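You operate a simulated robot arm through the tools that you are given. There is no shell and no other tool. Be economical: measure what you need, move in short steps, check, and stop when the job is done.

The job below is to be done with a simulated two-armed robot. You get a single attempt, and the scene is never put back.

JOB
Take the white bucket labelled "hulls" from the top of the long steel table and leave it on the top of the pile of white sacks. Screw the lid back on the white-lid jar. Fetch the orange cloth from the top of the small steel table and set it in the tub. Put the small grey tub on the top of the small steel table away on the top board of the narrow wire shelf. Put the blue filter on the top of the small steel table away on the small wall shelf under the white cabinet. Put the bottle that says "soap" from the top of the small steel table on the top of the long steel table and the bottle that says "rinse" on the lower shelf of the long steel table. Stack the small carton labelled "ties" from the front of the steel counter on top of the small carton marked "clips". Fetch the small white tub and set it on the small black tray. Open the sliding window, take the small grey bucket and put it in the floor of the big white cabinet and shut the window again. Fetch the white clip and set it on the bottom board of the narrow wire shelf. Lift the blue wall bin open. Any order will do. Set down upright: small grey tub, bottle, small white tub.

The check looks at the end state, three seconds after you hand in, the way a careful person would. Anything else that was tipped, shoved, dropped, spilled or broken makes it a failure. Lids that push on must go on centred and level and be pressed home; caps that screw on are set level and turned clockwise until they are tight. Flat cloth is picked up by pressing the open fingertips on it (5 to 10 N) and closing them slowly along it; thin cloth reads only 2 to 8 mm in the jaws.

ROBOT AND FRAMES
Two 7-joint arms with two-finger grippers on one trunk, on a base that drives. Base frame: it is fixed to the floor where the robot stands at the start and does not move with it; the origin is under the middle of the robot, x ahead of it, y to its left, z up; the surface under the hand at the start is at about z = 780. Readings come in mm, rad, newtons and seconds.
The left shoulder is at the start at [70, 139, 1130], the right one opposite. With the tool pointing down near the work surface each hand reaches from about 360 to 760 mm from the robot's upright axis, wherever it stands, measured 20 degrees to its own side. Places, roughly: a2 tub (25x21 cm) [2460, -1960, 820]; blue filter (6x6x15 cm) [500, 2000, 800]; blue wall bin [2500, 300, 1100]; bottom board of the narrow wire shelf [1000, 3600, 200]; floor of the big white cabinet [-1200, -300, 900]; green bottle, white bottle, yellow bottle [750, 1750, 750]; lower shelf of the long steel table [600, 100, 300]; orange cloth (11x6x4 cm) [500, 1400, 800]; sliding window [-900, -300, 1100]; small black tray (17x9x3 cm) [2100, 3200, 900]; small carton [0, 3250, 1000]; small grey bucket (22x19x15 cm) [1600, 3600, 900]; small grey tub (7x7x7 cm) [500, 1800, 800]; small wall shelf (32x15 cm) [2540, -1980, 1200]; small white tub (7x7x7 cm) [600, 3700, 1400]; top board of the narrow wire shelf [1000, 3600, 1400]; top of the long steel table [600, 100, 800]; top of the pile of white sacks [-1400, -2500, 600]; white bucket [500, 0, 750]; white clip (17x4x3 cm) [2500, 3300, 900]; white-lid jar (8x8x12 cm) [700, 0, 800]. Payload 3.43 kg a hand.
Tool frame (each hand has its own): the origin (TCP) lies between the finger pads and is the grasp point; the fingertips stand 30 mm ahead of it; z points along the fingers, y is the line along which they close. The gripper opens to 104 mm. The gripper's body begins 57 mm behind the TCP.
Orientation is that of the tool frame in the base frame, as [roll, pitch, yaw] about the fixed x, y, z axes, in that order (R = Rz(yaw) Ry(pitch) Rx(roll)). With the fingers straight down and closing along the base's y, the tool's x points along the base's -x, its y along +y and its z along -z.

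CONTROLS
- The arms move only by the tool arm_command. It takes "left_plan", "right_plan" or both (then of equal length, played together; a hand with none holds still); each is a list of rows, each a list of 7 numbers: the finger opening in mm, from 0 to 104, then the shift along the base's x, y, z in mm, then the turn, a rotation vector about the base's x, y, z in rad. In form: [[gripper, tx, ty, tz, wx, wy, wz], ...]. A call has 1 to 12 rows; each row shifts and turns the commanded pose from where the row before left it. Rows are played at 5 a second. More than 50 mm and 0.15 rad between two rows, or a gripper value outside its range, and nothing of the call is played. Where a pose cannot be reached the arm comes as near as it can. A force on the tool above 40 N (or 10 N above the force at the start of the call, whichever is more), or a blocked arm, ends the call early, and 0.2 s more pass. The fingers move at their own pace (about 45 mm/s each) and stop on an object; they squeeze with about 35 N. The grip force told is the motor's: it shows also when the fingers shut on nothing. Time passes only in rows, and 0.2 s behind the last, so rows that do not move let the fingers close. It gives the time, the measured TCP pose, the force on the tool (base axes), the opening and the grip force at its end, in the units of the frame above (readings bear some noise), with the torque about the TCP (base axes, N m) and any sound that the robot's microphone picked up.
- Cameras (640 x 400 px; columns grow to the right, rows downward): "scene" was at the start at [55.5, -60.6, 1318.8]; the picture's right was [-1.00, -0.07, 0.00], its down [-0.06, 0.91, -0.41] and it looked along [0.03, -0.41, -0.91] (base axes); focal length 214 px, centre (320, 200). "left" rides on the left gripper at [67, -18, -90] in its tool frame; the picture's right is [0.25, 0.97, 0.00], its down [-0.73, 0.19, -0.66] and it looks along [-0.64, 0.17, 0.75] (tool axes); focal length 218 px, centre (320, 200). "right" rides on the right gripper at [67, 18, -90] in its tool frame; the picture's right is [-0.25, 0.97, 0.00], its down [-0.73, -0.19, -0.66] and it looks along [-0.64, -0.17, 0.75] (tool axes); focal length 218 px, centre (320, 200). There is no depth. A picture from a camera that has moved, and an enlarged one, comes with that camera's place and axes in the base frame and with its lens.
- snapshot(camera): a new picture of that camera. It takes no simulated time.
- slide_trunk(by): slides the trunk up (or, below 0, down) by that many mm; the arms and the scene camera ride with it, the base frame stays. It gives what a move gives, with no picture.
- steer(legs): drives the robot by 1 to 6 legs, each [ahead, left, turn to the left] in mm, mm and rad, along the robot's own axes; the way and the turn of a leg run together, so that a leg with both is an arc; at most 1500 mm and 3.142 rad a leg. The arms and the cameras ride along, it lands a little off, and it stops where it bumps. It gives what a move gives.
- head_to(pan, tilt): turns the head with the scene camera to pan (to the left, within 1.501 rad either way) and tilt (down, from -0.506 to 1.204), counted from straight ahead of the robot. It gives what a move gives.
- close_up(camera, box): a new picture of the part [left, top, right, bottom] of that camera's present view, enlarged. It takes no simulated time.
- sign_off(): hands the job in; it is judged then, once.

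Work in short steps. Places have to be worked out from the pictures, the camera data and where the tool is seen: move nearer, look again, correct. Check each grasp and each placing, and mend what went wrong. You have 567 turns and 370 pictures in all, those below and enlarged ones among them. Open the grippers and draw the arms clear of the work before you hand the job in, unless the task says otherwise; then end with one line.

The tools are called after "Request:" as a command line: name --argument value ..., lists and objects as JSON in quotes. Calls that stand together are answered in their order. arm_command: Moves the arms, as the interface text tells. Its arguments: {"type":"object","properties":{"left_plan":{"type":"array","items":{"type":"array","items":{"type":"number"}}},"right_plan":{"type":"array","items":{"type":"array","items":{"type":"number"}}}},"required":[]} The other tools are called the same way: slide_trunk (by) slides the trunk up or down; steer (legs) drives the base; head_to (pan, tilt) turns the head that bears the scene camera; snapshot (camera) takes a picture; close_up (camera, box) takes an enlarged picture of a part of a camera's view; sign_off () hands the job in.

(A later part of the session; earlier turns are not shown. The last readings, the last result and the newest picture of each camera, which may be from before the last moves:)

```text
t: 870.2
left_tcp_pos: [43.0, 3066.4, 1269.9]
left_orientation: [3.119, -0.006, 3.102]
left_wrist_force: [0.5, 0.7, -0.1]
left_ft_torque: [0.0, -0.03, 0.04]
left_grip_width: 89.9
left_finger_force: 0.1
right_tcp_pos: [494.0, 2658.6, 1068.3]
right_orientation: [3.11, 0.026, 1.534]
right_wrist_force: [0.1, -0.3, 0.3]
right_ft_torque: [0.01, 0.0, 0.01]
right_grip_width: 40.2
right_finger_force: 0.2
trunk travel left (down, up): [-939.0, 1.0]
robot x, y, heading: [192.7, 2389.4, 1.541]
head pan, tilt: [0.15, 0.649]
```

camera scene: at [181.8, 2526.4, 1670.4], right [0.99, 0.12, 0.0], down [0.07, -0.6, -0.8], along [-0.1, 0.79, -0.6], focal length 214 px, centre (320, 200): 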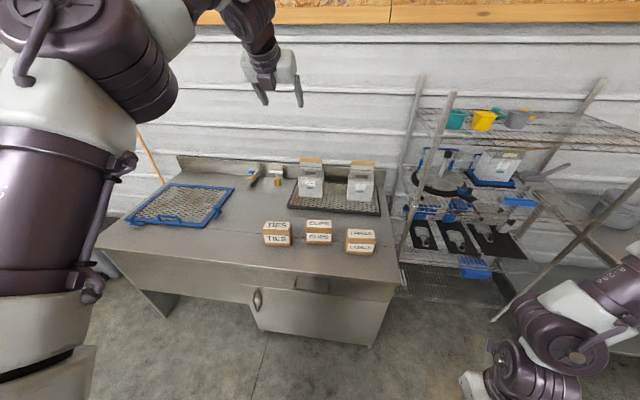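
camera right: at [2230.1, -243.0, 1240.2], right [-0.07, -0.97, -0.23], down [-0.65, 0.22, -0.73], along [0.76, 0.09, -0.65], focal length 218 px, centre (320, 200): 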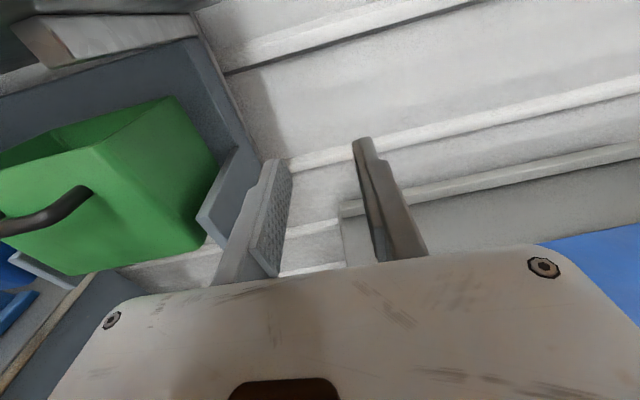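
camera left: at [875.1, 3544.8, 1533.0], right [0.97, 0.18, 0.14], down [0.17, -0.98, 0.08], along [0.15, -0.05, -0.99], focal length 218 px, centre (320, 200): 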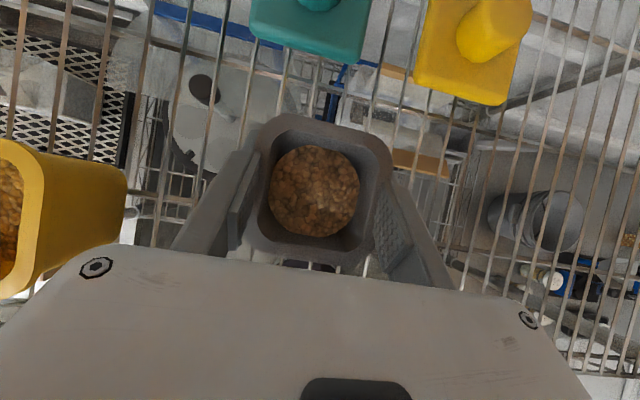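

Closing along y is set. Move over the TIES box and look.

Request:
steer --legs '[[118, 138, 0.02]]'

Request:
snapshot --camera "left"

```text
t: 871.7
left_tcp_pos: [-99.1, 3183.6, 1271.8]
left_orientation: [3.118, -0.005, 3.117]
left_wrist_force: [0.7, -0.9, 0.4]
left_ft_torque: [-0.01, 0.03, 0.02]
left_grip_width: 90.1
left_finger_force: 0.0
right_tcp_pos: [357.7, 2785.6, 1067.2]
right_orientation: [3.112, 0.024, 1.554]
right_wrist_force: [-0.1, 0.1, -0.9]
right_ft_torque: [-0.01, 0.03, 0.01]
right_grip_width: 39.8
right_finger_force: 0.0
trunk travel left (down, up): [-939.0, 1.0]
robot x, y, heading: [59.1, 2513.4, 1.558]
head pan, tilt: [0.15, 0.649]
```

```text
93 pictures are left
camera left: at [-166.9, 3165.3, 1360.8], right [-0.23, 0.97, 0.03], down [0.74, 0.16, 0.66], along [0.64, 0.17, -0.75], focal length 218 px, centre (320, 200)
```

left: 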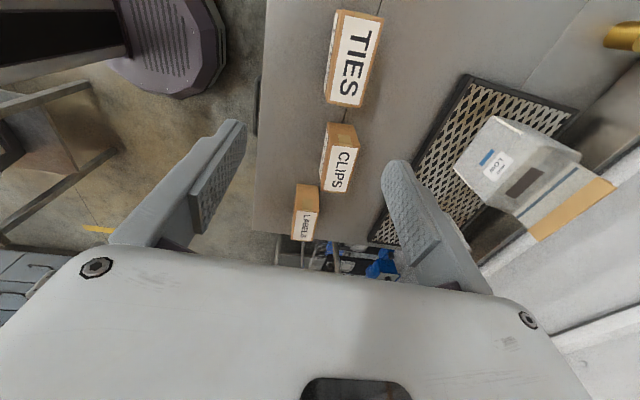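

TIES centre ≈ (−116, 3235), top z≈965. Correct position and yaw, then lower above it.

Request:
steer --legs '[[50, 17, 0]]'

Request:
arm_command --left_plan '[[100, 0, 0, 0, 0, 0, 0.1], [100, 0, 0, 0, 0, 0, 0]]'

Request:
slide_trunk --by -200

Request:
snapshot --camera "left"

```text
t: 872.6
left_tcp_pos: [-115.6, 3225.9, 1277.5]
left_orientation: [3.109, -0.005, 3.119]
left_wrist_force: [-0.2, -1.1, 0.3]
left_ft_torque: [0.04, 0.0, 0.0]
left_grip_width: 89.9
left_finger_force: 0.0
right_tcp_pos: [341.9, 2827.7, 1069.9]
right_orientation: [3.112, 0.02, 1.553]
right_wrist_force: [-0.8, -0.1, 0.1]
right_ft_torque: [0.09, 0.0, 0.02]
right_grip_width: 40.0
right_finger_force: 0.1
trunk travel left (down, up): [-939.0, 1.0]
robot x, y, heading: [40.0, 2558.5, 1.56]
head pan, tilt: [0.15, 0.649]
```

```text
t: 873.2
left_tcp_pos: [-116.0, 3232.8, 1272.6]
left_orientation: [3.116, -0.002, -3.066]
left_wrist_force: [-0.2, -0.1, 0.1]
left_ft_torque: [0.02, 0.02, -0.01]
left_grip_width: 100.2
left_finger_force: 0.1
right_tcp_pos: [340.9, 2832.9, 1069.7]
right_orientation: [3.111, 0.023, 1.551]
right_wrist_force: [0.4, -0.7, -0.4]
right_ft_torque: [0.0, 0.0, 0.02]
right_grip_width: 39.8
right_finger_force: 0.1
trunk travel left (down, up): [-939.0, 1.0]
robot x, y, heading: [37.3, 2561.8, 1.557]
head pan, tilt: [0.15, 0.649]
```

```text
t: 875.4
left_tcp_pos: [-117.4, 3235.5, 1070.3]
left_orientation: [3.118, -0.002, -3.066]
left_wrist_force: [0.5, 0.3, 0.0]
left_ft_torque: [0.04, 0.0, 0.03]
left_grip_width: 100.2
left_finger_force: 0.1
right_tcp_pos: [340.5, 2834.8, 867.7]
right_orientation: [3.109, 0.029, 1.55]
right_wrist_force: [-0.3, 0.1, -0.5]
right_ft_torque: [0.03, 0.02, 0.02]
right_grip_width: 40.0
right_finger_force: 0.2
trunk travel left (down, up): [-739.0, 201.0]
robot x, y, heading: [38.2, 2563.1, 1.559]
head pan, tilt: [0.15, 0.649]
```

```text
92 pictures are left
camera left: at [-183.4, 3211.2, 1159.3], right [-0.33, 0.95, 0.02], down [0.72, 0.23, 0.66], along [0.62, 0.23, -0.75], focal length 218 px, centre (320, 200)
```

left: 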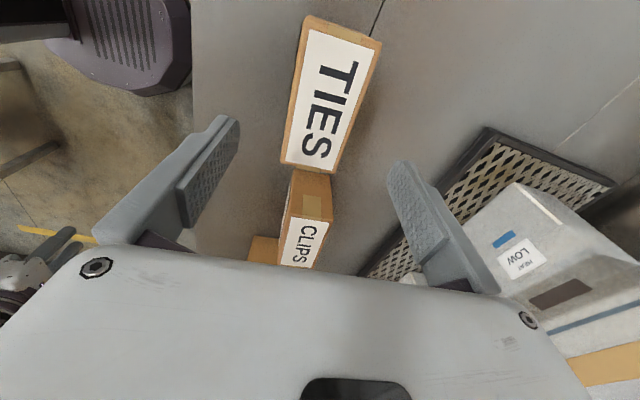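

Aligned. Lower 130 mm around the box and close.

Request:
slide_trunk --by -128

Request:
snapshot --camera "left"

Request:
arm_command --left_plan '[[80, 0, 0, 0, 0, 0, 0], [60, 0, 0, 0, 0, 0, 0], [40, 0, 0, 0, 0, 0, 0], [40, 0, 0, 0, 0, 0, 0], [40, 0, 0, 0, 0, 0, 0]]'

```text
t: 877.0
left_tcp_pos: [-118.0, 3235.8, 942.6]
left_orientation: [3.118, -0.001, -3.067]
left_wrist_force: [0.2, 0.0, 1.0]
left_ft_torque: [-0.01, 0.01, 0.01]
left_grip_width: 100.0
left_finger_force: 0.1
right_tcp_pos: [340.4, 2835.2, 739.6]
right_orientation: [3.109, 0.027, 1.552]
right_wrist_force: [0.1, -0.5, 0.5]
right_ft_torque: [0.0, 0.01, 0.03]
right_grip_width: 40.0
right_finger_force: 0.0
trunk travel left (down, up): [-611.0, 329.0]
robot x, y, heading: [37.8, 2559.0, 1.562]
head pan, tilt: [0.15, 0.649]
```

```text
91 pictures are left
camera left: at [-183.4, 3211.0, 1031.4], right [-0.33, 0.95, 0.02], down [0.72, 0.23, 0.66], along [0.62, 0.23, -0.75], focal length 218 px, centre (320, 200)
```

left: 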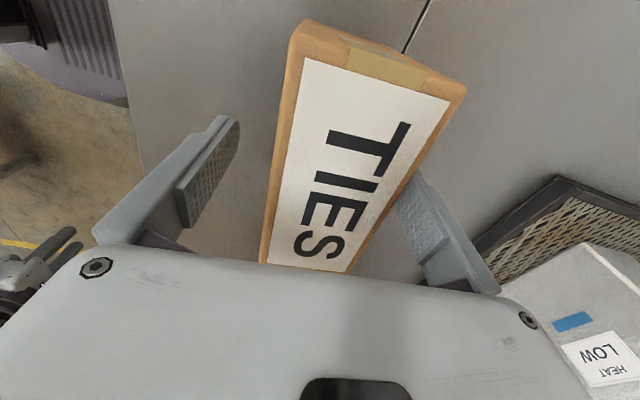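

```text
t: 878.1
left_tcp_pos: [-118.3, 3235.5, 941.8]
left_orientation: [3.121, -0.002, -3.066]
left_wrist_force: [-0.3, 0.5, -0.5]
left_ft_torque: [-0.06, -0.03, -0.01]
left_grip_width: 67.7
left_finger_force: 35.4
right_tcp_pos: [339.9, 2836.7, 739.8]
right_orientation: [3.109, 0.027, 1.552]
right_wrist_force: [-0.3, 0.8, -0.6]
right_ft_torque: [-0.05, 0.02, 0.0]
right_grip_width: 39.9
right_finger_force: 0.2
trunk travel left (down, up): [-611.0, 329.0]
robot x, y, heading: [41.0, 2563.4, 1.563]
head pan, tilt: [0.15, 0.649]
```

TIES held (67.7 mm). Lift and move over toward CLIPS.

Request:
slide_trunk --by 200

Request:
steer --legs '[[0, -130, 0]]'

Request:
snapshot --camera "left"

Request:
close_up --camera "scene" --box '[200, 140, 440, 320]'

```text
t: 880.3
left_tcp_pos: [-118.9, 3236.7, 1141.7]
left_orientation: [3.119, -0.003, -3.067]
left_wrist_force: [0.5, -0.2, -1.8]
left_ft_torque: [0.0, 0.03, 0.02]
left_grip_width: 67.6
left_finger_force: 34.7
right_tcp_pos: [339.3, 2836.7, 940.3]
right_orientation: [3.107, 0.029, 1.553]
right_wrist_force: [-0.4, 0.0, -0.2]
right_ft_torque: [-0.03, -0.01, 0.02]
right_grip_width: 39.9
right_finger_force: 0.0
trunk travel left (down, up): [-811.0, 129.0]
robot x, y, heading: [42.5, 2560.2, 1.563]
head pan, tilt: [0.15, 0.649]
```

```text
t: 881.6
left_tcp_pos: [8.0, 3234.8, 1142.0]
left_orientation: [3.12, -0.001, -3.061]
left_wrist_force: [-1.0, 0.5, -3.3]
left_ft_torque: [-0.05, -0.03, 0.01]
left_grip_width: 67.6
left_finger_force: 34.7
right_tcp_pos: [468.1, 2833.8, 940.0]
right_orientation: [3.105, 0.027, 1.555]
right_wrist_force: [-0.9, 0.0, 0.2]
right_ft_torque: [-0.01, -0.02, 0.0]
right_grip_width: 39.8
right_finger_force: 0.0
trunk travel left (down, up): [-811.0, 129.0]
robot x, y, heading: [169.1, 2555.3, 1.562]
head pan, tilt: [0.15, 0.649]
```

```text
90 pictures are left
camera left: at [-56.9, 3209.7, 1230.5], right [-0.33, 0.94, 0.02], down [0.71, 0.23, 0.66], along [0.62, 0.23, -0.75], focal length 218 px, centre (320, 200)
```

left: 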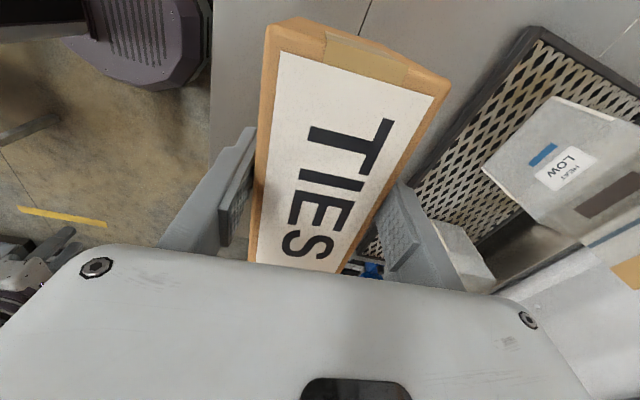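

```text
2.22 times, centred on (320, 230) of scene
camera zoom: at [158.5, 2696.8, 1542.3], right [0.99, 0.14, 0.0], down [0.09, -0.6, -0.8], along [-0.11, 0.79, -0.61], focal length 477 px, centre (320, 133)
```

zoom: 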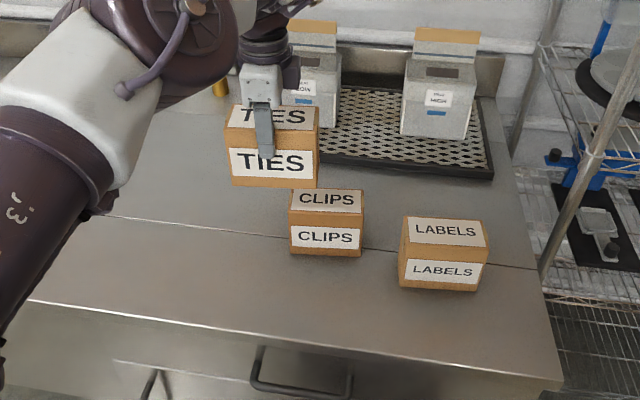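

CLIPS centre ≈ (80, 3273). Move TIES over it, then compare edges in the head view.

Request:
steer --legs '[[33, -76, 0]]'

Request:
slide_trunk --by -60

Request:
head_to --pan 0.2 --tilt 0.55

Request:
close_up --camera "scene" --box '[240, 140, 400, 260]'

```text
t: 882.7
left_tcp_pos: [77.6, 3264.5, 1143.7]
left_orientation: [3.117, 0.0, -3.058]
left_wrist_force: [-0.4, 0.1, -2.6]
left_ft_torque: [0.01, -0.04, 0.01]
left_grip_width: 67.3
left_finger_force: 35.1
right_tcp_pos: [539.7, 2866.7, 942.0]
right_orientation: [3.105, 0.026, 1.559]
right_wrist_force: [0.0, 0.3, 0.4]
right_ft_torque: [0.01, 0.0, 0.01]
right_grip_width: 40.0
right_finger_force: 0.2
trunk travel left (down, up): [-811.0, 129.0]
robot x, y, heading: [248.7, 2592.2, 1.568]
head pan, tilt: [0.15, 0.649]
```

```text
t: 883.7
left_tcp_pos: [82.3, 3266.2, 1081.1]
left_orientation: [3.118, -0.004, -3.057]
left_wrist_force: [0.0, 0.1, -2.0]
left_ft_torque: [0.0, 0.0, -0.07]
left_grip_width: 67.7
left_finger_force: 35.2
right_tcp_pos: [543.4, 2868.5, 881.3]
right_orientation: [3.109, 0.026, 1.558]
right_wrist_force: [0.4, -0.5, 0.4]
right_ft_torque: [0.0, -0.04, -0.03]
right_grip_width: 40.2
right_finger_force: 0.1
trunk travel left (down, up): [-751.0, 189.0]
robot x, y, heading: [246.1, 2592.8, 1.563]
head pan, tilt: [0.15, 0.649]
```

```text
t: 884.4
left_tcp_pos: [83.1, 3267.3, 1082.7]
left_orientation: [3.119, -0.004, -3.058]
left_wrist_force: [-0.6, 0.7, -2.3]
left_ft_torque: [0.02, 0.01, 0.01]
left_grip_width: 67.5
left_finger_force: 35.1
right_tcp_pos: [543.1, 2868.4, 879.7]
right_orientation: [3.111, 0.028, 1.56]
right_wrist_force: [0.1, 0.0, 0.1]
right_ft_torque: [0.01, -0.01, 0.0]
right_grip_width: 39.9
right_finger_force: 0.1
trunk travel left (down, up): [-751.0, 189.0]
robot x, y, heading: [244.6, 2591.3, 1.562]
head pan, tilt: [0.201, 0.55]
```

```text
3.33 times, centred on (320, 200) of scene
camera zoom: at [230.3, 2730.4, 1491.1], right [0.98, 0.19, 0.0], down [0.1, -0.51, -0.85], along [-0.17, 0.84, -0.52], focal length 715 px, centre (320, 200)
```

zoom: 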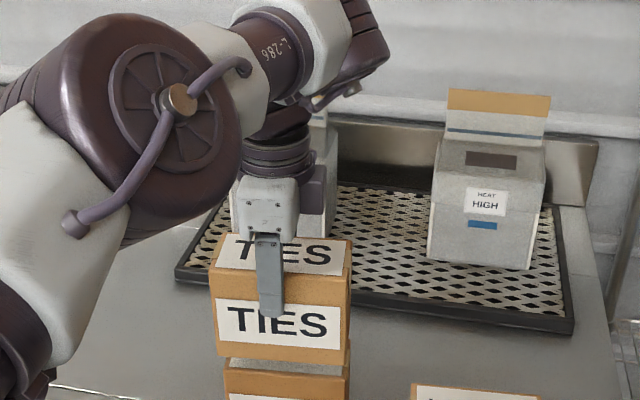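

Laterally aligned within ~6 mm. Lower slowly to find contact.

Request:
arm_command --left_plan '[[40, 3, 0, -4, 0, 0, 0], [40, 2, 0, -4, 0, 0, 0], [40, 0, 0, -4, 0, 0, 0], [40, 0, 0, -4, 0, 0, 0], [40, 0, 0, 0, 0, 0, 0]]'

Request:
close_up --camera "scene" --box '[240, 160, 400, 280]'

```text
t: 885.5
left_tcp_pos: [87.1, 3267.2, 1068.3]
left_orientation: [3.119, -0.002, -3.058]
left_wrist_force: [-0.4, -0.1, -1.7]
left_ft_torque: [0.0, 0.02, -0.01]
left_grip_width: 67.3
left_finger_force: 35.3
right_tcp_pos: [544.8, 2868.5, 879.6]
right_orientation: [3.11, 0.028, 1.559]
right_wrist_force: [0.7, 0.7, -0.7]
right_ft_torque: [0.0, -0.03, -0.01]
right_grip_width: 39.9
right_finger_force: 0.1
trunk travel left (down, up): [-751.0, 189.0]
robot x, y, heading: [250.0, 2595.0, 1.567]
head pan, tilt: [0.201, 0.55]
```

```text
3.33 times, centred on (320, 220) of scene
camera zoom: at [230.9, 2730.8, 1491.1], right [0.98, 0.19, 0.0], down [0.1, -0.51, -0.85], along [-0.17, 0.84, -0.52], focal length 715 px, centre (320, 133)
```

zoom: 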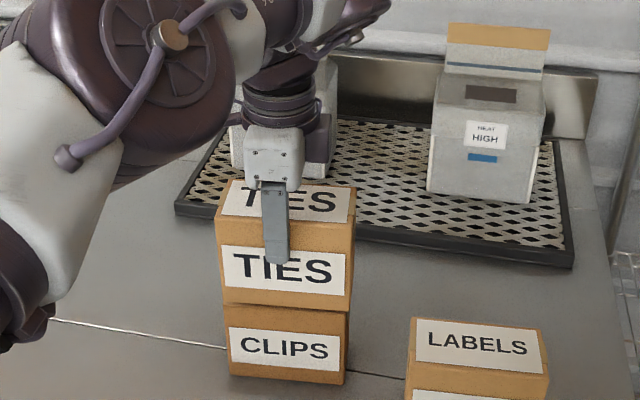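

The view suggests CLIPS is somewhat farther back. Shift +19 mm in y, and lower gently to feel the contact height.

Request:
arm_command --left_plan '[[40, 0, 7, 0, 0, 0, 0], [40, 0, 7, 0, 0, 0, 0], [40, 0, 5, 0, 0, 0, 0], [40, 0, 0, -3, 0, 0, 0], [40, 0, 0, -3, 0, 0, 0], [40, 0, 0, -3, 0, 0, 0], [40, 0, 0, -3, 0, 0, 0], [40, 0, 0, 0, 0, 0, 0]]'

Request:
close_up --camera "scene" --box '[240, 160, 400, 280]'

```text
t: 887.4
left_tcp_pos: [87.9, 3272.7, 1054.4]
left_orientation: [3.121, -0.004, -3.06]
left_wrist_force: [-0.3, -0.6, -1.4]
left_ft_torque: [-0.01, 0.01, -0.02]
left_grip_width: 67.4
left_finger_force: 34.9
left hand out of reach, approached as far as the arm can: row 2, 3
right_tcp_pos: [543.7, 2867.5, 881.0]
right_orientation: [3.11, 0.026, 1.559]
right_wrist_force: [-0.1, 0.2, 0.4]
right_ft_torque: [0.0, -0.01, -0.01]
right_grip_width: 39.9
right_finger_force: 0.0
trunk travel left (down, up): [-751.0, 189.0]
robot x, y, heading: [245.1, 2593.6, 1.565]
head pan, tilt: [0.201, 0.55]
```

```text
3.33 times, centred on (320, 220) of scene
camera zoom: at [230.7, 2730.8, 1491.1], right [0.98, 0.19, 0.0], down [0.1, -0.51, -0.85], along [-0.17, 0.84, -0.52], focal length 715 px, centre (320, 133)
```

zoom: 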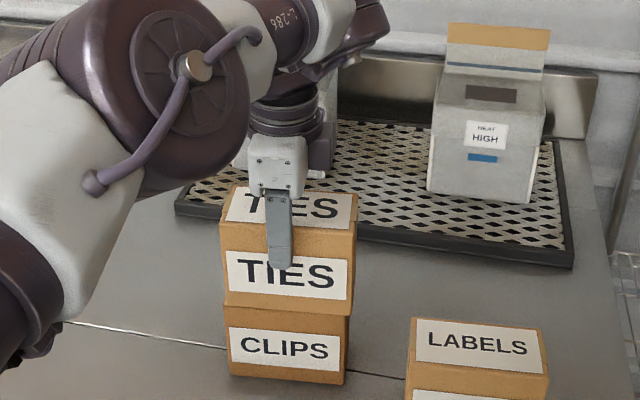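

Still ~20 mm too far forward; arm is at reach, so nudge the base ahead 20 mm, then keep lowering.

Request:
steer --legs '[[20, 0, 0]]'

Request:
arm_command --left_plan '[[40, -2, 0, -3, 0, 0, 0], [40, 0, 0, -3, 0, 0, 0], [40, 0, 0, -2, 0, 0, 0], [40, 0, 0, -2, 0, 0, 0], [40, 0, 0, 0, 0, 0, 0]]'

Request:
close_up --camera "scene" --box '[240, 160, 400, 280]'

```text
t: 888.1
left_tcp_pos: [88.6, 3289.5, 1055.3]
left_orientation: [3.117, -0.004, -3.056]
left_wrist_force: [-0.6, -0.7, -3.0]
left_ft_torque: [0.03, 0.04, -0.02]
left_grip_width: 67.5
left_finger_force: 35.4
right_tcp_pos: [543.8, 2885.6, 881.8]
right_orientation: [3.111, 0.024, 1.56]
right_wrist_force: [0.2, -0.5, -0.1]
right_ft_torque: [0.03, -0.05, 0.01]
right_grip_width: 40.0
right_finger_force: 0.1
trunk travel left (down, up): [-751.0, 189.0]
robot x, y, heading: [246.4, 2613.5, 1.562]
head pan, tilt: [0.201, 0.55]
```

```text
t: 889.2
left_tcp_pos: [88.3, 3292.4, 1052.3]
left_orientation: [3.107, -0.002, -3.054]
left_wrist_force: [1.9, -8.1, 18.2]
left_ft_torque: [-1.54, 0.54, 0.34]
left_grip_width: 67.6
left_finger_force: 34.5
right_tcp_pos: [544.7, 2886.3, 880.7]
right_orientation: [3.108, 0.025, 1.559]
right_wrist_force: [0.0, -0.7, 0.1]
right_ft_torque: [-0.04, -0.03, -0.01]
right_grip_width: 40.0
right_finger_force: 0.0
trunk travel left (down, up): [-751.0, 189.0]
robot x, y, heading: [248.8, 2612.1, 1.564]
head pan, tilt: [0.201, 0.55]
stopped in row 5 (left hand): the force on the tool passed its limit at 40 N (the readings are from after the stop); the commanded pose is now the measured one
```

```text
3.33 times, centred on (320, 220) of scene
camera zoom: at [231.8, 2747.1, 1491.3], right [0.98, 0.19, 0.0], down [0.1, -0.51, -0.85], along [-0.17, 0.84, -0.52], focal length 715 px, centre (320, 133)
```

zoom: 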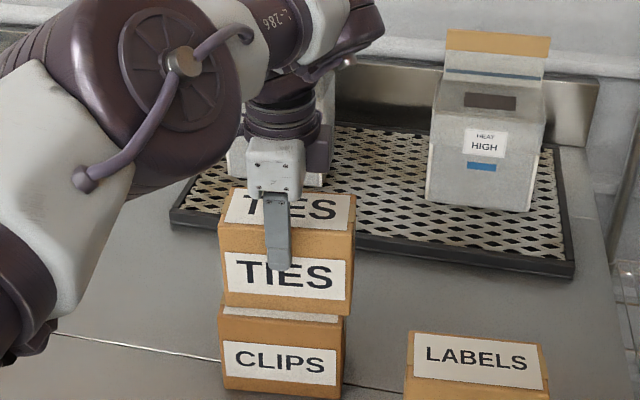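

Contact at 1052 gives the height; the visible CLIPS strip shows TIES is ~15 mm too far back and ~5 mm right. Lift 6 mm, correct and lower.

Request:
arm_command --left_plan '[[40, 0, 0, 6, 0, 0, 0], [40, -3, -8, 0, 0, 0, 0], [40, -2, -7, 0, 0, 0, 0], [40, 0, 0, 0, 0, 0, 0]]'

Request:
close_up --camera "scene" --box '[240, 160, 400, 280]'

```text
t: 890.2
left_tcp_pos: [81.9, 3281.1, 1054.6]
left_orientation: [3.112, -0.004, -3.058]
left_wrist_force: [-0.2, 0.5, -2.6]
left_ft_torque: [-0.04, 0.03, 0.01]
left_grip_width: 67.3
left_finger_force: 34.3
right_tcp_pos: [543.4, 2889.1, 878.9]
right_orientation: [3.109, 0.028, 1.558]
right_wrist_force: [-0.8, 0.0, 0.1]
right_ft_torque: [0.0, 0.0, 0.05]
right_grip_width: 40.1
right_finger_force: 0.1
trunk travel left (down, up): [-751.0, 189.0]
robot x, y, heading: [248.2, 2614.1, 1.563]
head pan, tilt: [0.201, 0.55]
```

```text
3.33 times, centred on (320, 220) of scene
camera zoom: at [231.3, 2752.0, 1490.9], right [0.98, 0.19, 0.0], down [0.1, -0.51, -0.85], along [-0.17, 0.84, -0.52], focal length 715 px, centre (320, 133)
```

zoom: 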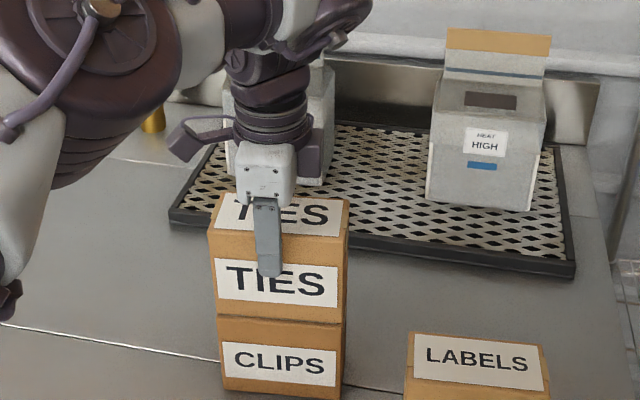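

Edges now look flush. Lower to contact and release.

Request:
arm_command --left_plan '[[40, 0, 0, -2, 0, 0, 0], [40, 0, 0, -2, 0, 0, 0], [40, 0, 0, -1, 0, 0, 0], [40, 0, 0, 0, 0, 0, 0]]'

```text
t: 891.2
left_tcp_pos: [82.6, 3279.5, 1051.4]
left_orientation: [3.107, -0.001, -3.057]
left_wrist_force: [-0.2, 0.4, 11.2]
left_ft_torque: [-0.38, 0.07, 0.09]
left_grip_width: 67.6
left_finger_force: 35.3
right_tcp_pos: [544.8, 2887.0, 881.3]
right_orientation: [3.11, 0.026, 1.56]
right_wrist_force: [-0.2, 0.8, -0.3]
right_ft_torque: [-0.03, 0.0, 0.01]
right_grip_width: 39.9
right_finger_force: 0.1
trunk travel left (down, up): [-751.0, 189.0]
robot x, y, heading: [248.2, 2611.0, 1.564]
head pan, tilt: [0.201, 0.55]
```

Request:
arm_command --left_plan '[[66, 0, 0, 1, 0, 0, 0], [75, 0, 0, 0, 0, 0, 0], [88, 0, 0, 0, 0, 0, 0], [95, 0, 0, 0, 0, 0, 0], [95, 0, 0, 0, 0, 0, 0]]'

Request:
slide_trunk --by 150

Request:
close_up --camera "scene" --box '[220, 160, 420, 310]'

```text
t: 892.4
left_tcp_pos: [81.5, 3280.2, 1050.9]
left_orientation: [3.108, -0.001, -3.058]
left_wrist_force: [-0.6, 0.0, -0.3]
left_ft_torque: [0.02, 0.03, -0.01]
left_grip_width: 94.9
left_finger_force: 0.0
right_tcp_pos: [544.7, 2887.8, 880.5]
right_orientation: [3.111, 0.027, 1.56]
right_wrist_force: [0.3, 0.0, -0.9]
right_ft_torque: [-0.02, 0.05, -0.05]
right_grip_width: 39.9
right_finger_force: 0.1
trunk travel left (down, up): [-751.0, 189.0]
robot x, y, heading: [248.2, 2610.7, 1.567]
head pan, tilt: [0.201, 0.55]
```

```text
t: 894.1
left_tcp_pos: [81.2, 3279.9, 1201.1]
left_orientation: [3.11, -0.002, -3.058]
left_wrist_force: [1.2, 0.6, -0.5]
left_ft_torque: [0.02, -0.01, -0.02]
left_grip_width: 94.9
left_finger_force: 0.1
right_tcp_pos: [544.4, 2887.8, 1031.0]
right_orientation: [3.11, 0.027, 1.56]
right_wrist_force: [0.4, -0.3, 0.8]
right_ft_torque: [-0.04, 0.01, -0.04]
right_grip_width: 39.9
right_finger_force: 0.1
trunk travel left (down, up): [-901.0, 39.0]
robot x, y, heading: [246.2, 2616.2, 1.564]
head pan, tilt: [0.201, 0.55]
```

```text
2.67 times, centred on (320, 235) of scene
camera zoom: at [231.0, 2750.7, 1641.1], right [0.98, 0.19, 0.0], down [0.1, -0.51, -0.85], along [-0.17, 0.84, -0.52], focal length 572 px, centre (320, 107)
```

zoom: 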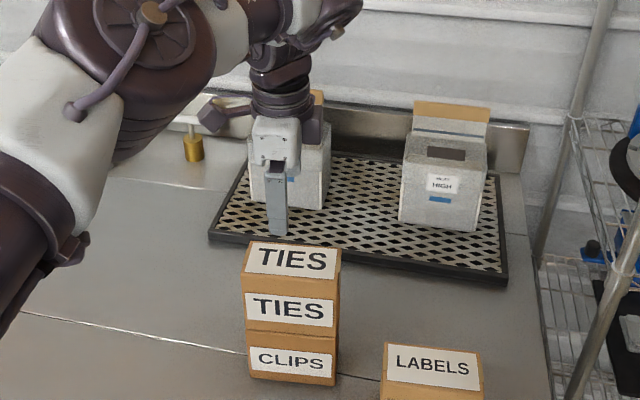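

TIES is stacked on CLIPS. Last: grey bucket. Restore the forward-leaning grasp posture (yaw back, raise, tilt).

Request:
steer --legs '[[-200, 0, 0]]'

Request:
arm_command --left_plan '[[95, 0, 0, 0, 0, 0, -0.14], [95, 0, 0, 0, 0, 0, -0.14], [95, 0, 0, 0, 0, 0, -0.14], [95, 0, 0, 0, 0, 0, -0.14], [95, 0, 0, 0, 0, 0, -0.14], [95, 0, 0, 0, 0, 0, -0.14], [95, 0, 0, 0, 0, 0, -0.14], [95, 0, 0, 0, 0, 0, -0.14], [95, 0, 0, 0, 0, 0, -0.14], [95, 0, 0, 0, 0, 0, -0.14], [95, 0, 0, 0, 0, 0, -0.14], [95, 0, 0, 0, 0, 0, -0.09]]'

Request:
arm_command --left_plan '[[60, 0, 5, 40, 0.06, 0, 0], [60, 0, 5, 40, 0.1, 0, 0], [60, 0, 5, 40, 0.1, 0, 0], [60, 0, 5, 40, 0.1, 0, 0], [60, -10, 5, 40, 0.1, 0, 0], [60, -10, 0, 40, 0.1, 0, 0], [60, -10, 0, 30, 0.1, 0, 0], [60, 0, 0, 0, 0, 0, 0]]'

```text
t: 895.7
left_tcp_pos: [80.3, 3088.6, 1198.7]
left_orientation: [3.115, -0.002, -3.054]
left_wrist_force: [0.2, 0.5, 0.3]
left_ft_torque: [-0.01, -0.02, -0.03]
left_grip_width: 94.9
left_finger_force: 0.1
right_tcp_pos: [543.7, 2698.1, 1029.6]
right_orientation: [3.112, 0.031, 1.56]
right_wrist_force: [-0.1, 0.1, -0.4]
right_ft_torque: [-0.04, -0.01, 0.02]
right_grip_width: 39.9
right_finger_force: 0.0
trunk travel left (down, up): [-901.0, 39.0]
robot x, y, heading: [252.8, 2414.9, 1.575]
head pan, tilt: [0.201, 0.55]
```

```text
t: 898.3
left_tcp_pos: [80.1, 3086.0, 1200.2]
left_orientation: [3.11, -0.001, 1.596]
left_wrist_force: [0.6, 0.0, -0.7]
left_ft_torque: [-0.02, 0.03, 0.03]
left_grip_width: 95.0
left_finger_force: 0.0
right_tcp_pos: [544.1, 2693.3, 1031.0]
right_orientation: [3.11, 0.026, 1.561]
right_wrist_force: [-0.2, -1.1, -0.7]
right_ft_torque: [-0.02, 0.02, 0.01]
right_grip_width: 39.9
right_finger_force: 0.0
trunk travel left (down, up): [-901.0, 39.0]
robot x, y, heading: [250.0, 2419.4, 1.561]
head pan, tilt: [0.201, 0.55]
```

```text
t: 900.1
left_tcp_pos: [49.0, 3111.4, 1472.4]
left_orientation: [3.088, -0.664, 1.605]
left_wrist_force: [-0.5, -0.2, 0.2]
left_ft_torque: [0.0, 0.0, 0.0]
left_grip_width: 59.8
left_finger_force: 0.0
right_tcp_pos: [542.3, 2694.3, 1030.4]
right_orientation: [3.11, 0.028, 1.561]
right_wrist_force: [-0.1, 0.0, -0.6]
right_ft_torque: [-0.03, 0.01, -0.01]
right_grip_width: 39.9
right_finger_force: 0.0
trunk travel left (down, up): [-901.0, 39.0]
robot x, y, heading: [246.5, 2418.4, 1.568]
head pan, tilt: [0.201, 0.55]
```

Drive toward the bucket with heading ≈0.785 and look down.

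Request:
steer --legs '[[0, -1080, 0], [0, 0, -0.783], [240, 242, 0]]'

Request:
snapshot --camera "left"

Request:
head_to --pan 0.1 --tilt 0.65

Request:
snapshot --camera "scene"

```text
t: 909.6
left_tcp_pos: [1666.2, 3400.1, 1473.9]
left_orientation: [3.092, -0.664, 0.818]
left_wrist_force: [-0.3, -0.1, -0.1]
left_ft_torque: [0.01, 0.01, 0.05]
left_grip_width: 60.1
left_finger_force: 0.2
right_tcp_pos: [1718.7, 2756.0, 1031.2]
right_orientation: [3.112, 0.025, 0.774]
right_wrist_force: [-0.4, -1.3, 0.2]
right_ft_torque: [0.03, 0.0, -0.01]
right_grip_width: 39.9
right_finger_force: 0.0
trunk travel left (down, up): [-901.0, 39.0]
robot x, y, heading: [1316.1, 2773.5, 0.785]
head pan, tilt: [0.201, 0.55]
```

```text
82 pictures are left
camera left: at [1648.4, 3413.6, 1583.8], right [0.82, -0.54, 0.19], down [-0.56, -0.83, 0.08], along [0.12, -0.17, -0.98], focal length 218 px, centre (320, 200)
```

left: 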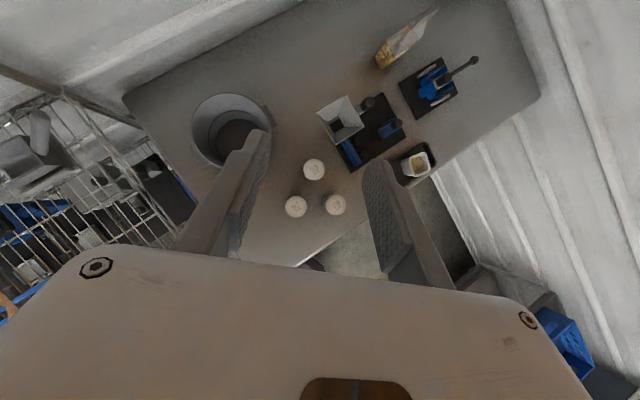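

```text
t: 910.2
left_tcp_pos: [1666.7, 3401.1, 1473.7]
left_orientation: [3.089, -0.664, 0.819]
left_wrist_force: [-0.3, -0.2, -0.2]
left_ft_torque: [0.0, 0.0, 0.01]
left_grip_width: 59.6
left_finger_force: 0.0
right_tcp_pos: [1717.8, 2756.7, 1030.3]
right_orientation: [3.111, 0.026, 0.773]
right_wrist_force: [-0.2, -0.2, -0.8]
right_ft_torque: [0.04, -0.02, -0.01]
right_grip_width: 39.9
right_finger_force: 0.1
trunk travel left (down, up): [-901.0, 39.0]
robot x, y, heading: [1315.2, 2771.8, 0.783]
head pan, tilt: [0.099, 0.649]
```

```text
81 pictures are left
camera scene: at [1406.3, 2873.2, 1632.5], right [0.77, -0.64, 0.0], down [-0.38, -0.47, -0.8], along [0.51, 0.62, -0.6], focal length 214 px, centre (320, 200)
```

scene: 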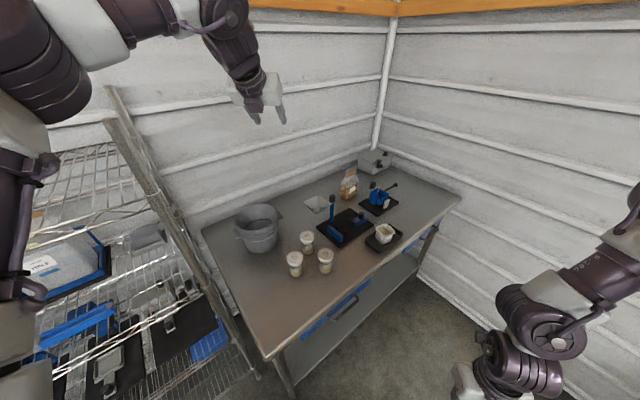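

Bucket centre ≈ (1630, 3575), rim z≈1030, lugs along ±x. Target the rim at its right-front (45°). Move and lower partly.

Request:
steer --legs '[[98, 55, 0]]'

Request:
slide_trunk --by -330

Request:
snapshot --camera "left"

```text
t: 911.5
left_tcp_pos: [1696.5, 3506.4, 1474.5]
left_orientation: [3.091, -0.667, 0.818]
left_wrist_force: [0.2, -1.0, 1.0]
left_ft_torque: [0.01, 0.01, -0.02]
left_grip_width: 60.1
left_finger_force: 0.1
right_tcp_pos: [1748.3, 2864.6, 1031.2]
right_orientation: [3.111, 0.024, 0.776]
right_wrist_force: [0.4, -0.9, 0.1]
right_ft_torque: [0.04, -0.03, 0.01]
right_grip_width: 40.1
right_finger_force: 0.0
trunk travel left (down, up): [-901.0, 39.0]
robot x, y, heading: [1345.4, 2882.1, 0.785]
head pan, tilt: [0.099, 0.649]
```

```text
t: 914.7
left_tcp_pos: [1697.2, 3499.6, 1150.2]
left_orientation: [3.098, -0.673, 0.812]
left_wrist_force: [-0.2, -0.6, -1.8]
left_ft_torque: [-0.01, 0.0, -0.01]
left_grip_width: 60.0
left_finger_force: 0.1
right_tcp_pos: [1750.3, 2860.7, 700.1]
right_orientation: [3.117, 0.018, 0.775]
right_wrist_force: [0.9, -0.2, -0.3]
right_ft_torque: [0.0, 0.01, 0.02]
right_grip_width: 39.7
right_finger_force: 0.0
trunk travel left (down, up): [-571.0, 369.0]
robot x, y, heading: [1347.2, 2884.3, 0.788]
head pan, tilt: [0.099, 0.649]
```

```text
80 pictures are left
camera left: at [1679.7, 3512.3, 1260.3], right [0.82, -0.54, 0.19], down [-0.56, -0.83, 0.07], along [0.12, -0.16, -0.98], focal length 218 px, centre (320, 200)
```

left: 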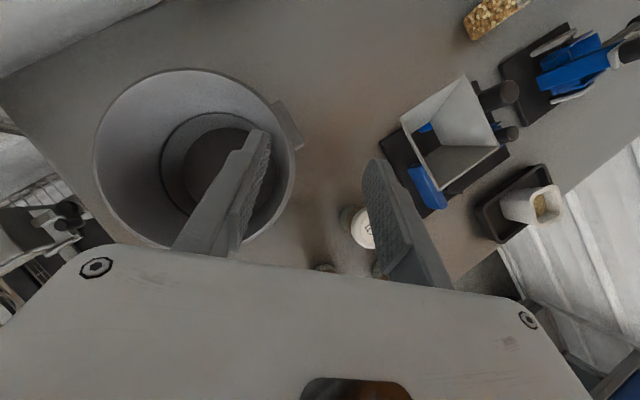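

Rim radius ≈95; wall is ~9 mm left of the hand. Shift left 9 mm, lower 122 mm, then close.

Request:
steer --legs '[[3, 9, 0]]'

Request:
slide_trunk --by -100

Request:
snapshot --camera "left"

```text
t: 915.5
left_tcp_pos: [1697.6, 3497.8, 1149.1]
left_orientation: [3.101, -0.671, 0.806]
left_wrist_force: [-0.7, -0.2, 0.4]
left_ft_torque: [0.02, -0.01, -0.02]
left_grip_width: 60.1
left_finger_force: 0.1
right_tcp_pos: [1748.5, 2861.6, 700.3]
right_orientation: [3.115, 0.02, 0.776]
right_wrist_force: [-1.1, 0.1, -0.6]
right_ft_torque: [0.01, 0.03, 0.0]
right_grip_width: 40.0
right_finger_force: 0.0
trunk travel left (down, up): [-571.0, 369.0]
robot x, y, heading: [1344.4, 2880.3, 0.782]
head pan, tilt: [0.099, 0.649]
stopped in leg 1: the robot was blocked; the commanded pose is now the measured one
```

```text
t: 916.8
left_tcp_pos: [1697.5, 3499.2, 1049.6]
left_orientation: [3.102, -0.672, 0.808]
left_wrist_force: [-0.2, 0.3, 0.3]
left_ft_torque: [0.03, -0.01, 0.03]
left_grip_width: 59.7
left_finger_force: 0.1
right_tcp_pos: [1748.9, 2862.3, 599.6]
right_orientation: [3.119, 0.018, 0.776]
right_wrist_force: [-0.5, 0.4, 0.5]
right_ft_torque: [0.01, 0.0, -0.03]
right_grip_width: 40.1
right_finger_force: 0.0
trunk travel left (down, up): [-471.0, 469.0]
robot x, y, heading: [1340.4, 2883.6, 0.781]
head pan, tilt: [0.099, 0.649]
```

```text
79 pictures are left
camera left: at [1679.3, 3511.7, 1160.4], right [0.82, -0.54, 0.19], down [-0.56, -0.83, 0.07], along [0.12, -0.16, -0.98], focal length 218 px, centre (320, 200)
```

left: 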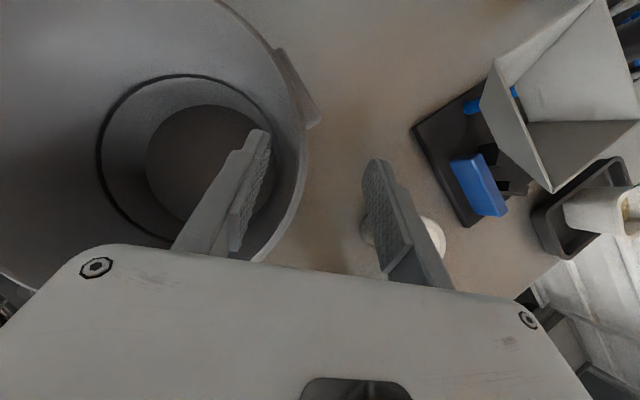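

Base can't shift left; shift with the arm instead, then lower the rest and close.

Request:
arm_command --left_plan '[[60, -4, 4, 0, 0, 0, 0], [60, -3, 3, 0, 0, 0, 0], [60, 0, 0, 0, 0, 0, 0]]'

Request:
slide_trunk --by -24

Request:
arm_command --left_plan '[[40, 0, 0, 0, 0, 0, 0], [20, 0, 0, 0, 0, 0, 0], [0, 0, 0, 0, 0, 0, 0], [0, 0, 0, 0, 0, 0, 0], [0, 0, 0, 0, 0, 0, 0]]'

Request:
snapshot --camera "left"

```text
t: 917.6
left_tcp_pos: [1693.0, 3500.6, 1053.5]
left_orientation: [3.112, -0.675, 0.798]
left_wrist_force: [0.0, 0.2, 0.4]
left_ft_torque: [0.02, -0.02, 0.0]
left_grip_width: 60.1
left_finger_force: 0.0
right_tcp_pos: [1750.5, 2861.1, 599.0]
right_orientation: [3.125, 0.017, 0.777]
right_wrist_force: [0.5, 0.3, -0.2]
right_ft_torque: [0.01, 0.0, 0.02]
right_grip_width: 40.1
right_finger_force: 0.1
trunk travel left (down, up): [-471.0, 469.0]
robot x, y, heading: [1346.0, 2882.0, 0.784]
head pan, tilt: [0.099, 0.649]
```

```text
t: 918.3
left_tcp_pos: [1689.0, 3501.1, 1030.3]
left_orientation: [3.109, -0.679, 0.802]
left_wrist_force: [-0.3, 0.1, -0.2]
left_ft_torque: [-0.02, -0.01, 0.01]
left_grip_width: 60.1
left_finger_force: 0.0
right_tcp_pos: [1748.6, 2862.0, 575.9]
right_orientation: [3.122, 0.015, 0.777]
right_wrist_force: [0.4, 0.3, 0.1]
right_ft_torque: [-0.01, 0.08, 0.0]
right_grip_width: 40.0
right_finger_force: 0.0
trunk travel left (down, up): [-447.0, 493.0]
robot x, y, heading: [1341.3, 2884.6, 0.783]
head pan, tilt: [0.099, 0.649]
```

```text
t: 919.5
left_tcp_pos: [1690.0, 3501.8, 1029.9]
left_orientation: [3.111, -0.677, 0.803]
left_wrist_force: [1.0, 2.5, 4.9]
left_ft_torque: [0.65, 0.56, -0.26]
left_grip_width: 5.7
left_finger_force: 34.6
right_tcp_pos: [1748.7, 2860.6, 574.7]
right_orientation: [3.123, 0.015, 0.778]
right_wrist_force: [0.0, 0.0, 0.3]
right_ft_torque: [0.01, 0.0, 0.01]
right_grip_width: 40.0
right_finger_force: 0.1
trunk travel left (down, up): [-447.0, 493.0]
robot x, y, heading: [1341.6, 2880.3, 0.781]
head pan, tilt: [0.099, 0.649]
```

```text
78 pictures are left
camera left: at [1672.6, 3512.9, 1140.5], right [0.82, -0.54, 0.18], down [-0.56, -0.82, 0.06], along [0.12, -0.15, -0.98], focal length 218 px, centre (320, 200)
```

left: 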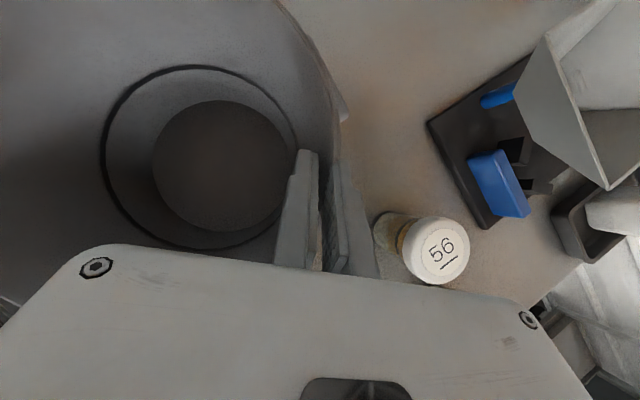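

Rim gripped (5.7 mm). Test lift 40 mm and see weight/tilt.

Request:
slide_trunk --by 40

Request:
snapshot --camera "scene"

```text
t: 920.3
left_tcp_pos: [1688.2, 3501.6, 1069.2]
left_orientation: [3.104, -0.676, 0.808]
left_wrist_force: [0.6, 0.2, -1.7]
left_ft_torque: [-0.13, -0.11, 0.0]
left_grip_width: 6.1
left_finger_force: 35.0
right_tcp_pos: [1747.4, 2860.0, 617.8]
right_orientation: [3.121, 0.013, 0.777]
right_wrist_force: [0.2, 0.1, -1.0]
right_ft_torque: [-0.01, -0.03, 0.04]
right_grip_width: 40.0
right_finger_force: 0.1
trunk travel left (down, up): [-487.0, 453.0]
robot x, y, heading: [1342.9, 2884.0, 0.782]
head pan, tilt: [0.099, 0.649]
```

```text
77 pictures are left
camera scene: at [1433.4, 2964.4, 1220.6], right [0.77, -0.63, -0.01], down [-0.38, -0.45, -0.81], along [0.51, 0.63, -0.59], focal length 214 px, centre (320, 200)
```

scene: 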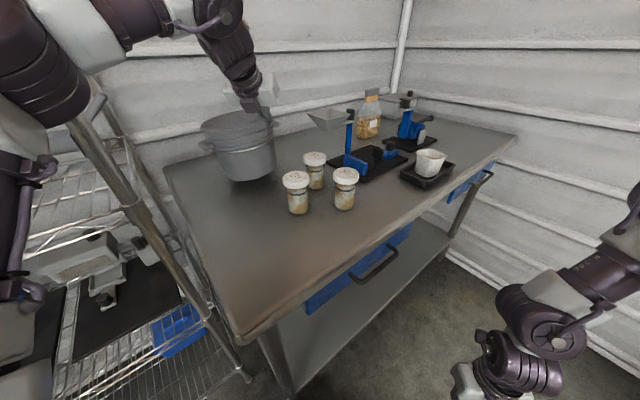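

Bucket is light and level. Raise 250 mm to clear the jars, then back away.

Request:
slide_trunk --by 250

Request:
steer --legs '[[-60, -40, 0], [-300, -120, 0]]'

Request:
snapshot --camera "scene"

```text
t: 922.9
left_tcp_pos: [1687.6, 3500.5, 1316.9]
left_orientation: [3.102, -0.673, 0.808]
left_wrist_force: [-0.4, -0.7, -2.4]
left_ft_torque: [-0.12, -0.12, -0.01]
left_grip_width: 6.1
left_finger_force: 34.9
right_tcp_pos: [1746.6, 2857.6, 866.8]
right_orientation: [3.117, 0.017, 0.778]
right_wrist_force: [0.4, 0.2, 0.3]
right_ft_torque: [0.02, 0.02, -0.01]
right_grip_width: 40.1
right_finger_force: 0.1
trunk travel left (down, up): [-737.0, 203.0]
robot x, y, heading: [1343.4, 2880.8, 0.787]
head pan, tilt: [0.099, 0.649]
```

```text
t: 925.7
left_tcp_pos: [1544.7, 3153.9, 1304.6]
left_orientation: [3.087, -0.659, 0.812]
left_wrist_force: [-0.7, 0.3, -2.1]
left_ft_torque: [-0.11, -0.09, -0.03]
left_grip_width: 6.0
left_finger_force: 35.0
right_tcp_pos: [1600.5, 2503.5, 865.9]
right_orientation: [3.11, 0.03, 0.771]
right_wrist_force: [-1.1, -0.1, -0.2]
right_ft_torque: [0.02, 0.01, 0.01]
right_grip_width: 40.0
right_finger_force: 0.1
trunk travel left (down, up): [-737.0, 203.0]
robot x, y, heading: [1191.4, 2515.1, 0.775]
head pan, tilt: [0.099, 0.649]
```

```text
76 pictures are left
camera scene: at [1288.9, 2621.3, 1468.0], right [0.77, -0.64, 0.0], down [-0.39, -0.47, -0.8], along [0.51, 0.61, -0.61], focal length 214 px, centre (320, 200)
```

scene: 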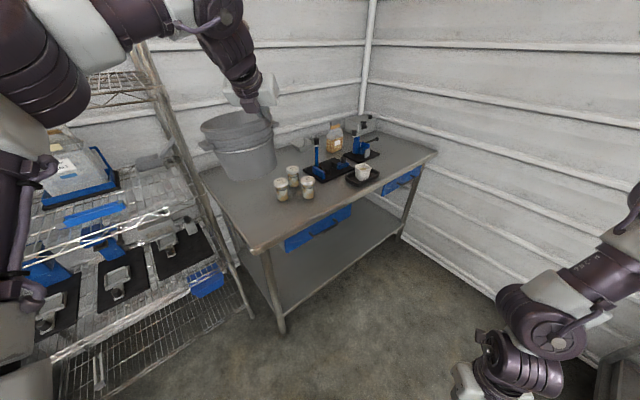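

Carry the bucket to the cabinet: raise a bit, then drive around with the hand facing −y, and turn toward −x near the cabinet.

Request:
slide_trunk --by 150

Request:
steer --legs '[[0, 0, -2.346], [0, -1440, 0], [1500, 0, 0], [115, 0, 0]]'

Request:
snapshot --camera "left"

```text
t: 927.4
left_tcp_pos: [1545.4, 3152.3, 1455.4]
left_orientation: [3.092, -0.657, 0.809]
left_wrist_force: [0.3, 0.0, -1.9]
left_ft_torque: [-0.1, -0.11, 0.01]
left_grip_width: 6.0
left_finger_force: 35.0
right_tcp_pos: [1600.3, 2500.9, 1016.1]
right_orientation: [3.108, 0.027, 0.771]
right_wrist_force: [0.2, 0.0, 0.3]
right_ft_torque: [0.03, -0.01, 0.02]
right_grip_width: 39.9
right_finger_force: 0.2
trunk travel left (down, up): [-887.0, 53.0]
robot x, y, heading: [1198.3, 2517.0, 0.778]
head pan, tilt: [0.099, 0.649]
```

```text
t: 948.1
left_tcp_pos: [-174.1, 265.6, 1458.3]
left_orientation: [3.088, -0.664, -1.588]
left_wrist_force: [-0.3, 0.1, -1.7]
left_ft_torque: [0.02, 0.11, 0.02]
left_grip_width: 5.7
left_finger_force: 35.0
right_tcp_pos: [-653.3, 707.9, 1016.6]
right_orientation: [3.109, 0.024, -1.63]
right_wrist_force: [0.6, 0.2, -0.4]
right_ft_torque: [0.0, 0.01, 0.0]
right_grip_width: 39.9
right_finger_force: 0.0
trunk travel left (down, up): [-887.0, 53.0]
robot x, y, heading: [-345.1, 966.9, -1.622]
head pan, tilt: [0.099, 0.649]
```

```text
75 pictures are left
camera left: at [-151.2, 267.7, 1569.4], right [-0.97, -0.15, 0.2], down [-0.14, 0.99, 0.08], along [-0.2, 0.05, -0.98], focal length 218 px, centre (320, 200)
```

left: 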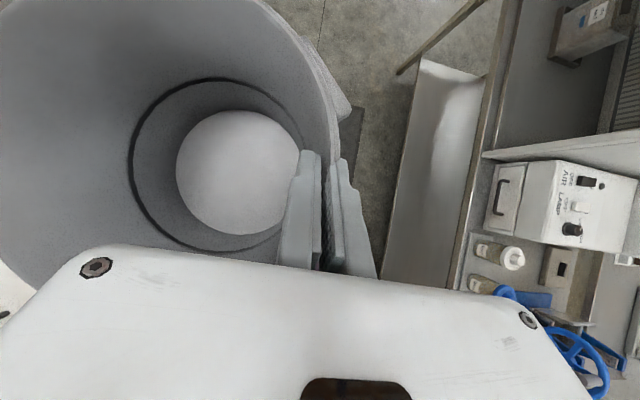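

Bucket still held. Turn toward the cabinet, back off for room, and strafe in front of the opening.

Request:
steer --legs '[[0, 0, -1.52], [-285, 0, 0], [0, 840, 0]]'

Request:
head_to --pan 0.2 --tilt 0.5

Request:
snapshot --camera "scene"

```text
t: 957.9
left_tcp_pos: [-740.1, -107.0, 1457.2]
left_orientation: [3.091, -0.659, -3.097]
left_wrist_force: [-0.9, 0.5, -1.8]
left_ft_torque: [0.11, 0.01, 0.02]
left_grip_width: 6.1
left_finger_force: 34.8
right_tcp_pos: [-329.4, 400.8, 1016.1]
right_orientation: [3.111, 0.027, -3.137]
right_wrist_force: [-0.3, 0.1, -0.7]
right_ft_torque: [0.0, 0.0, 0.0]
right_grip_width: 40.0
right_finger_force: 0.0
trunk travel left (down, up): [-887.0, 53.0]
robot x, y, heading: [-50.8, 103.4, -3.13]
head pan, tilt: [0.099, 0.649]
```

```text
t: 958.6
left_tcp_pos: [-738.8, -108.4, 1455.3]
left_orientation: [3.092, -0.659, -3.096]
left_wrist_force: [0.9, -0.3, -2.4]
left_ft_torque: [0.16, 0.0, -0.01]
left_grip_width: 6.1
left_finger_force: 34.2
right_tcp_pos: [-328.3, 399.2, 1016.4]
right_orientation: [3.109, 0.028, -3.138]
right_wrist_force: [0.0, -0.4, -0.5]
right_ft_torque: [-0.04, -0.02, 0.02]
right_grip_width: 39.9
right_finger_force: 0.2
trunk travel left (down, up): [-887.0, 53.0]
robot x, y, heading: [-49.7, 107.7, -3.128]
head pan, tilt: [0.201, 0.499]
```

```text
74 pictures are left
camera scene: at [-187.1, 86.0, 1631.6], right [-0.21, 0.98, 0.0], down [0.47, 0.1, -0.88], along [-0.86, -0.19, -0.48], focal length 214 px, centre (320, 200)
```

scene: 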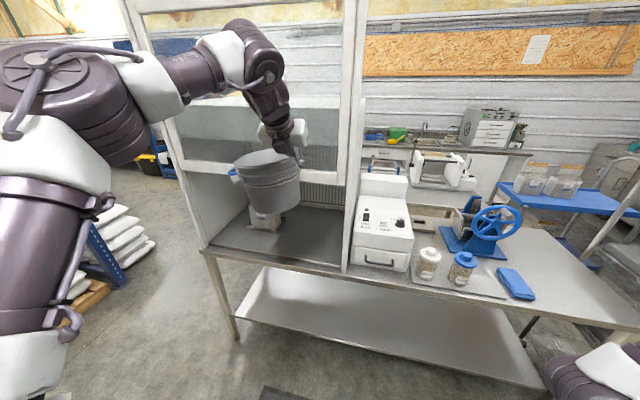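

Opening spans y −650…+35. Lower so the bucket's bottom is ~25 mm above the floor level, then check before entering.

Request:
slide_trunk --by -388

Request:
snapshot --camera "scene"

```text
t: 962.3
left_tcp_pos: [-737.9, -109.4, 1067.8]
left_orientation: [3.09, -0.659, -3.096]
left_wrist_force: [-0.1, 0.0, -1.1]
left_ft_torque: [0.19, -0.02, -0.01]
left_grip_width: 6.2
left_finger_force: 34.7
right_tcp_pos: [-329.0, 398.7, 628.0]
right_orientation: [3.108, 0.027, -3.135]
right_wrist_force: [-0.5, -0.2, -0.1]
right_ft_torque: [0.01, 0.0, -0.02]
right_grip_width: 39.8
right_finger_force: 0.0
trunk travel left (down, up): [-499.0, 441.0]
robot x, y, heading: [-45.7, 108.0, -3.13]
head pan, tilt: [0.201, 0.499]
```

```text
73 pictures are left
camera scene: at [-186.8, 85.7, 1243.7], right [-0.21, 0.98, 0.0], down [0.47, 0.1, -0.88], along [-0.86, -0.19, -0.48], focal length 214 px, centre (320, 200)
```

scene: 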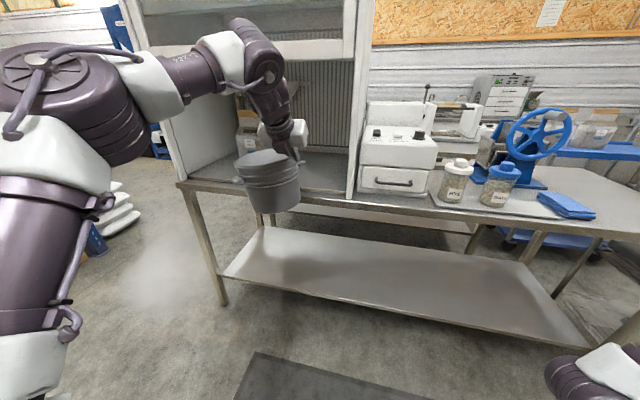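

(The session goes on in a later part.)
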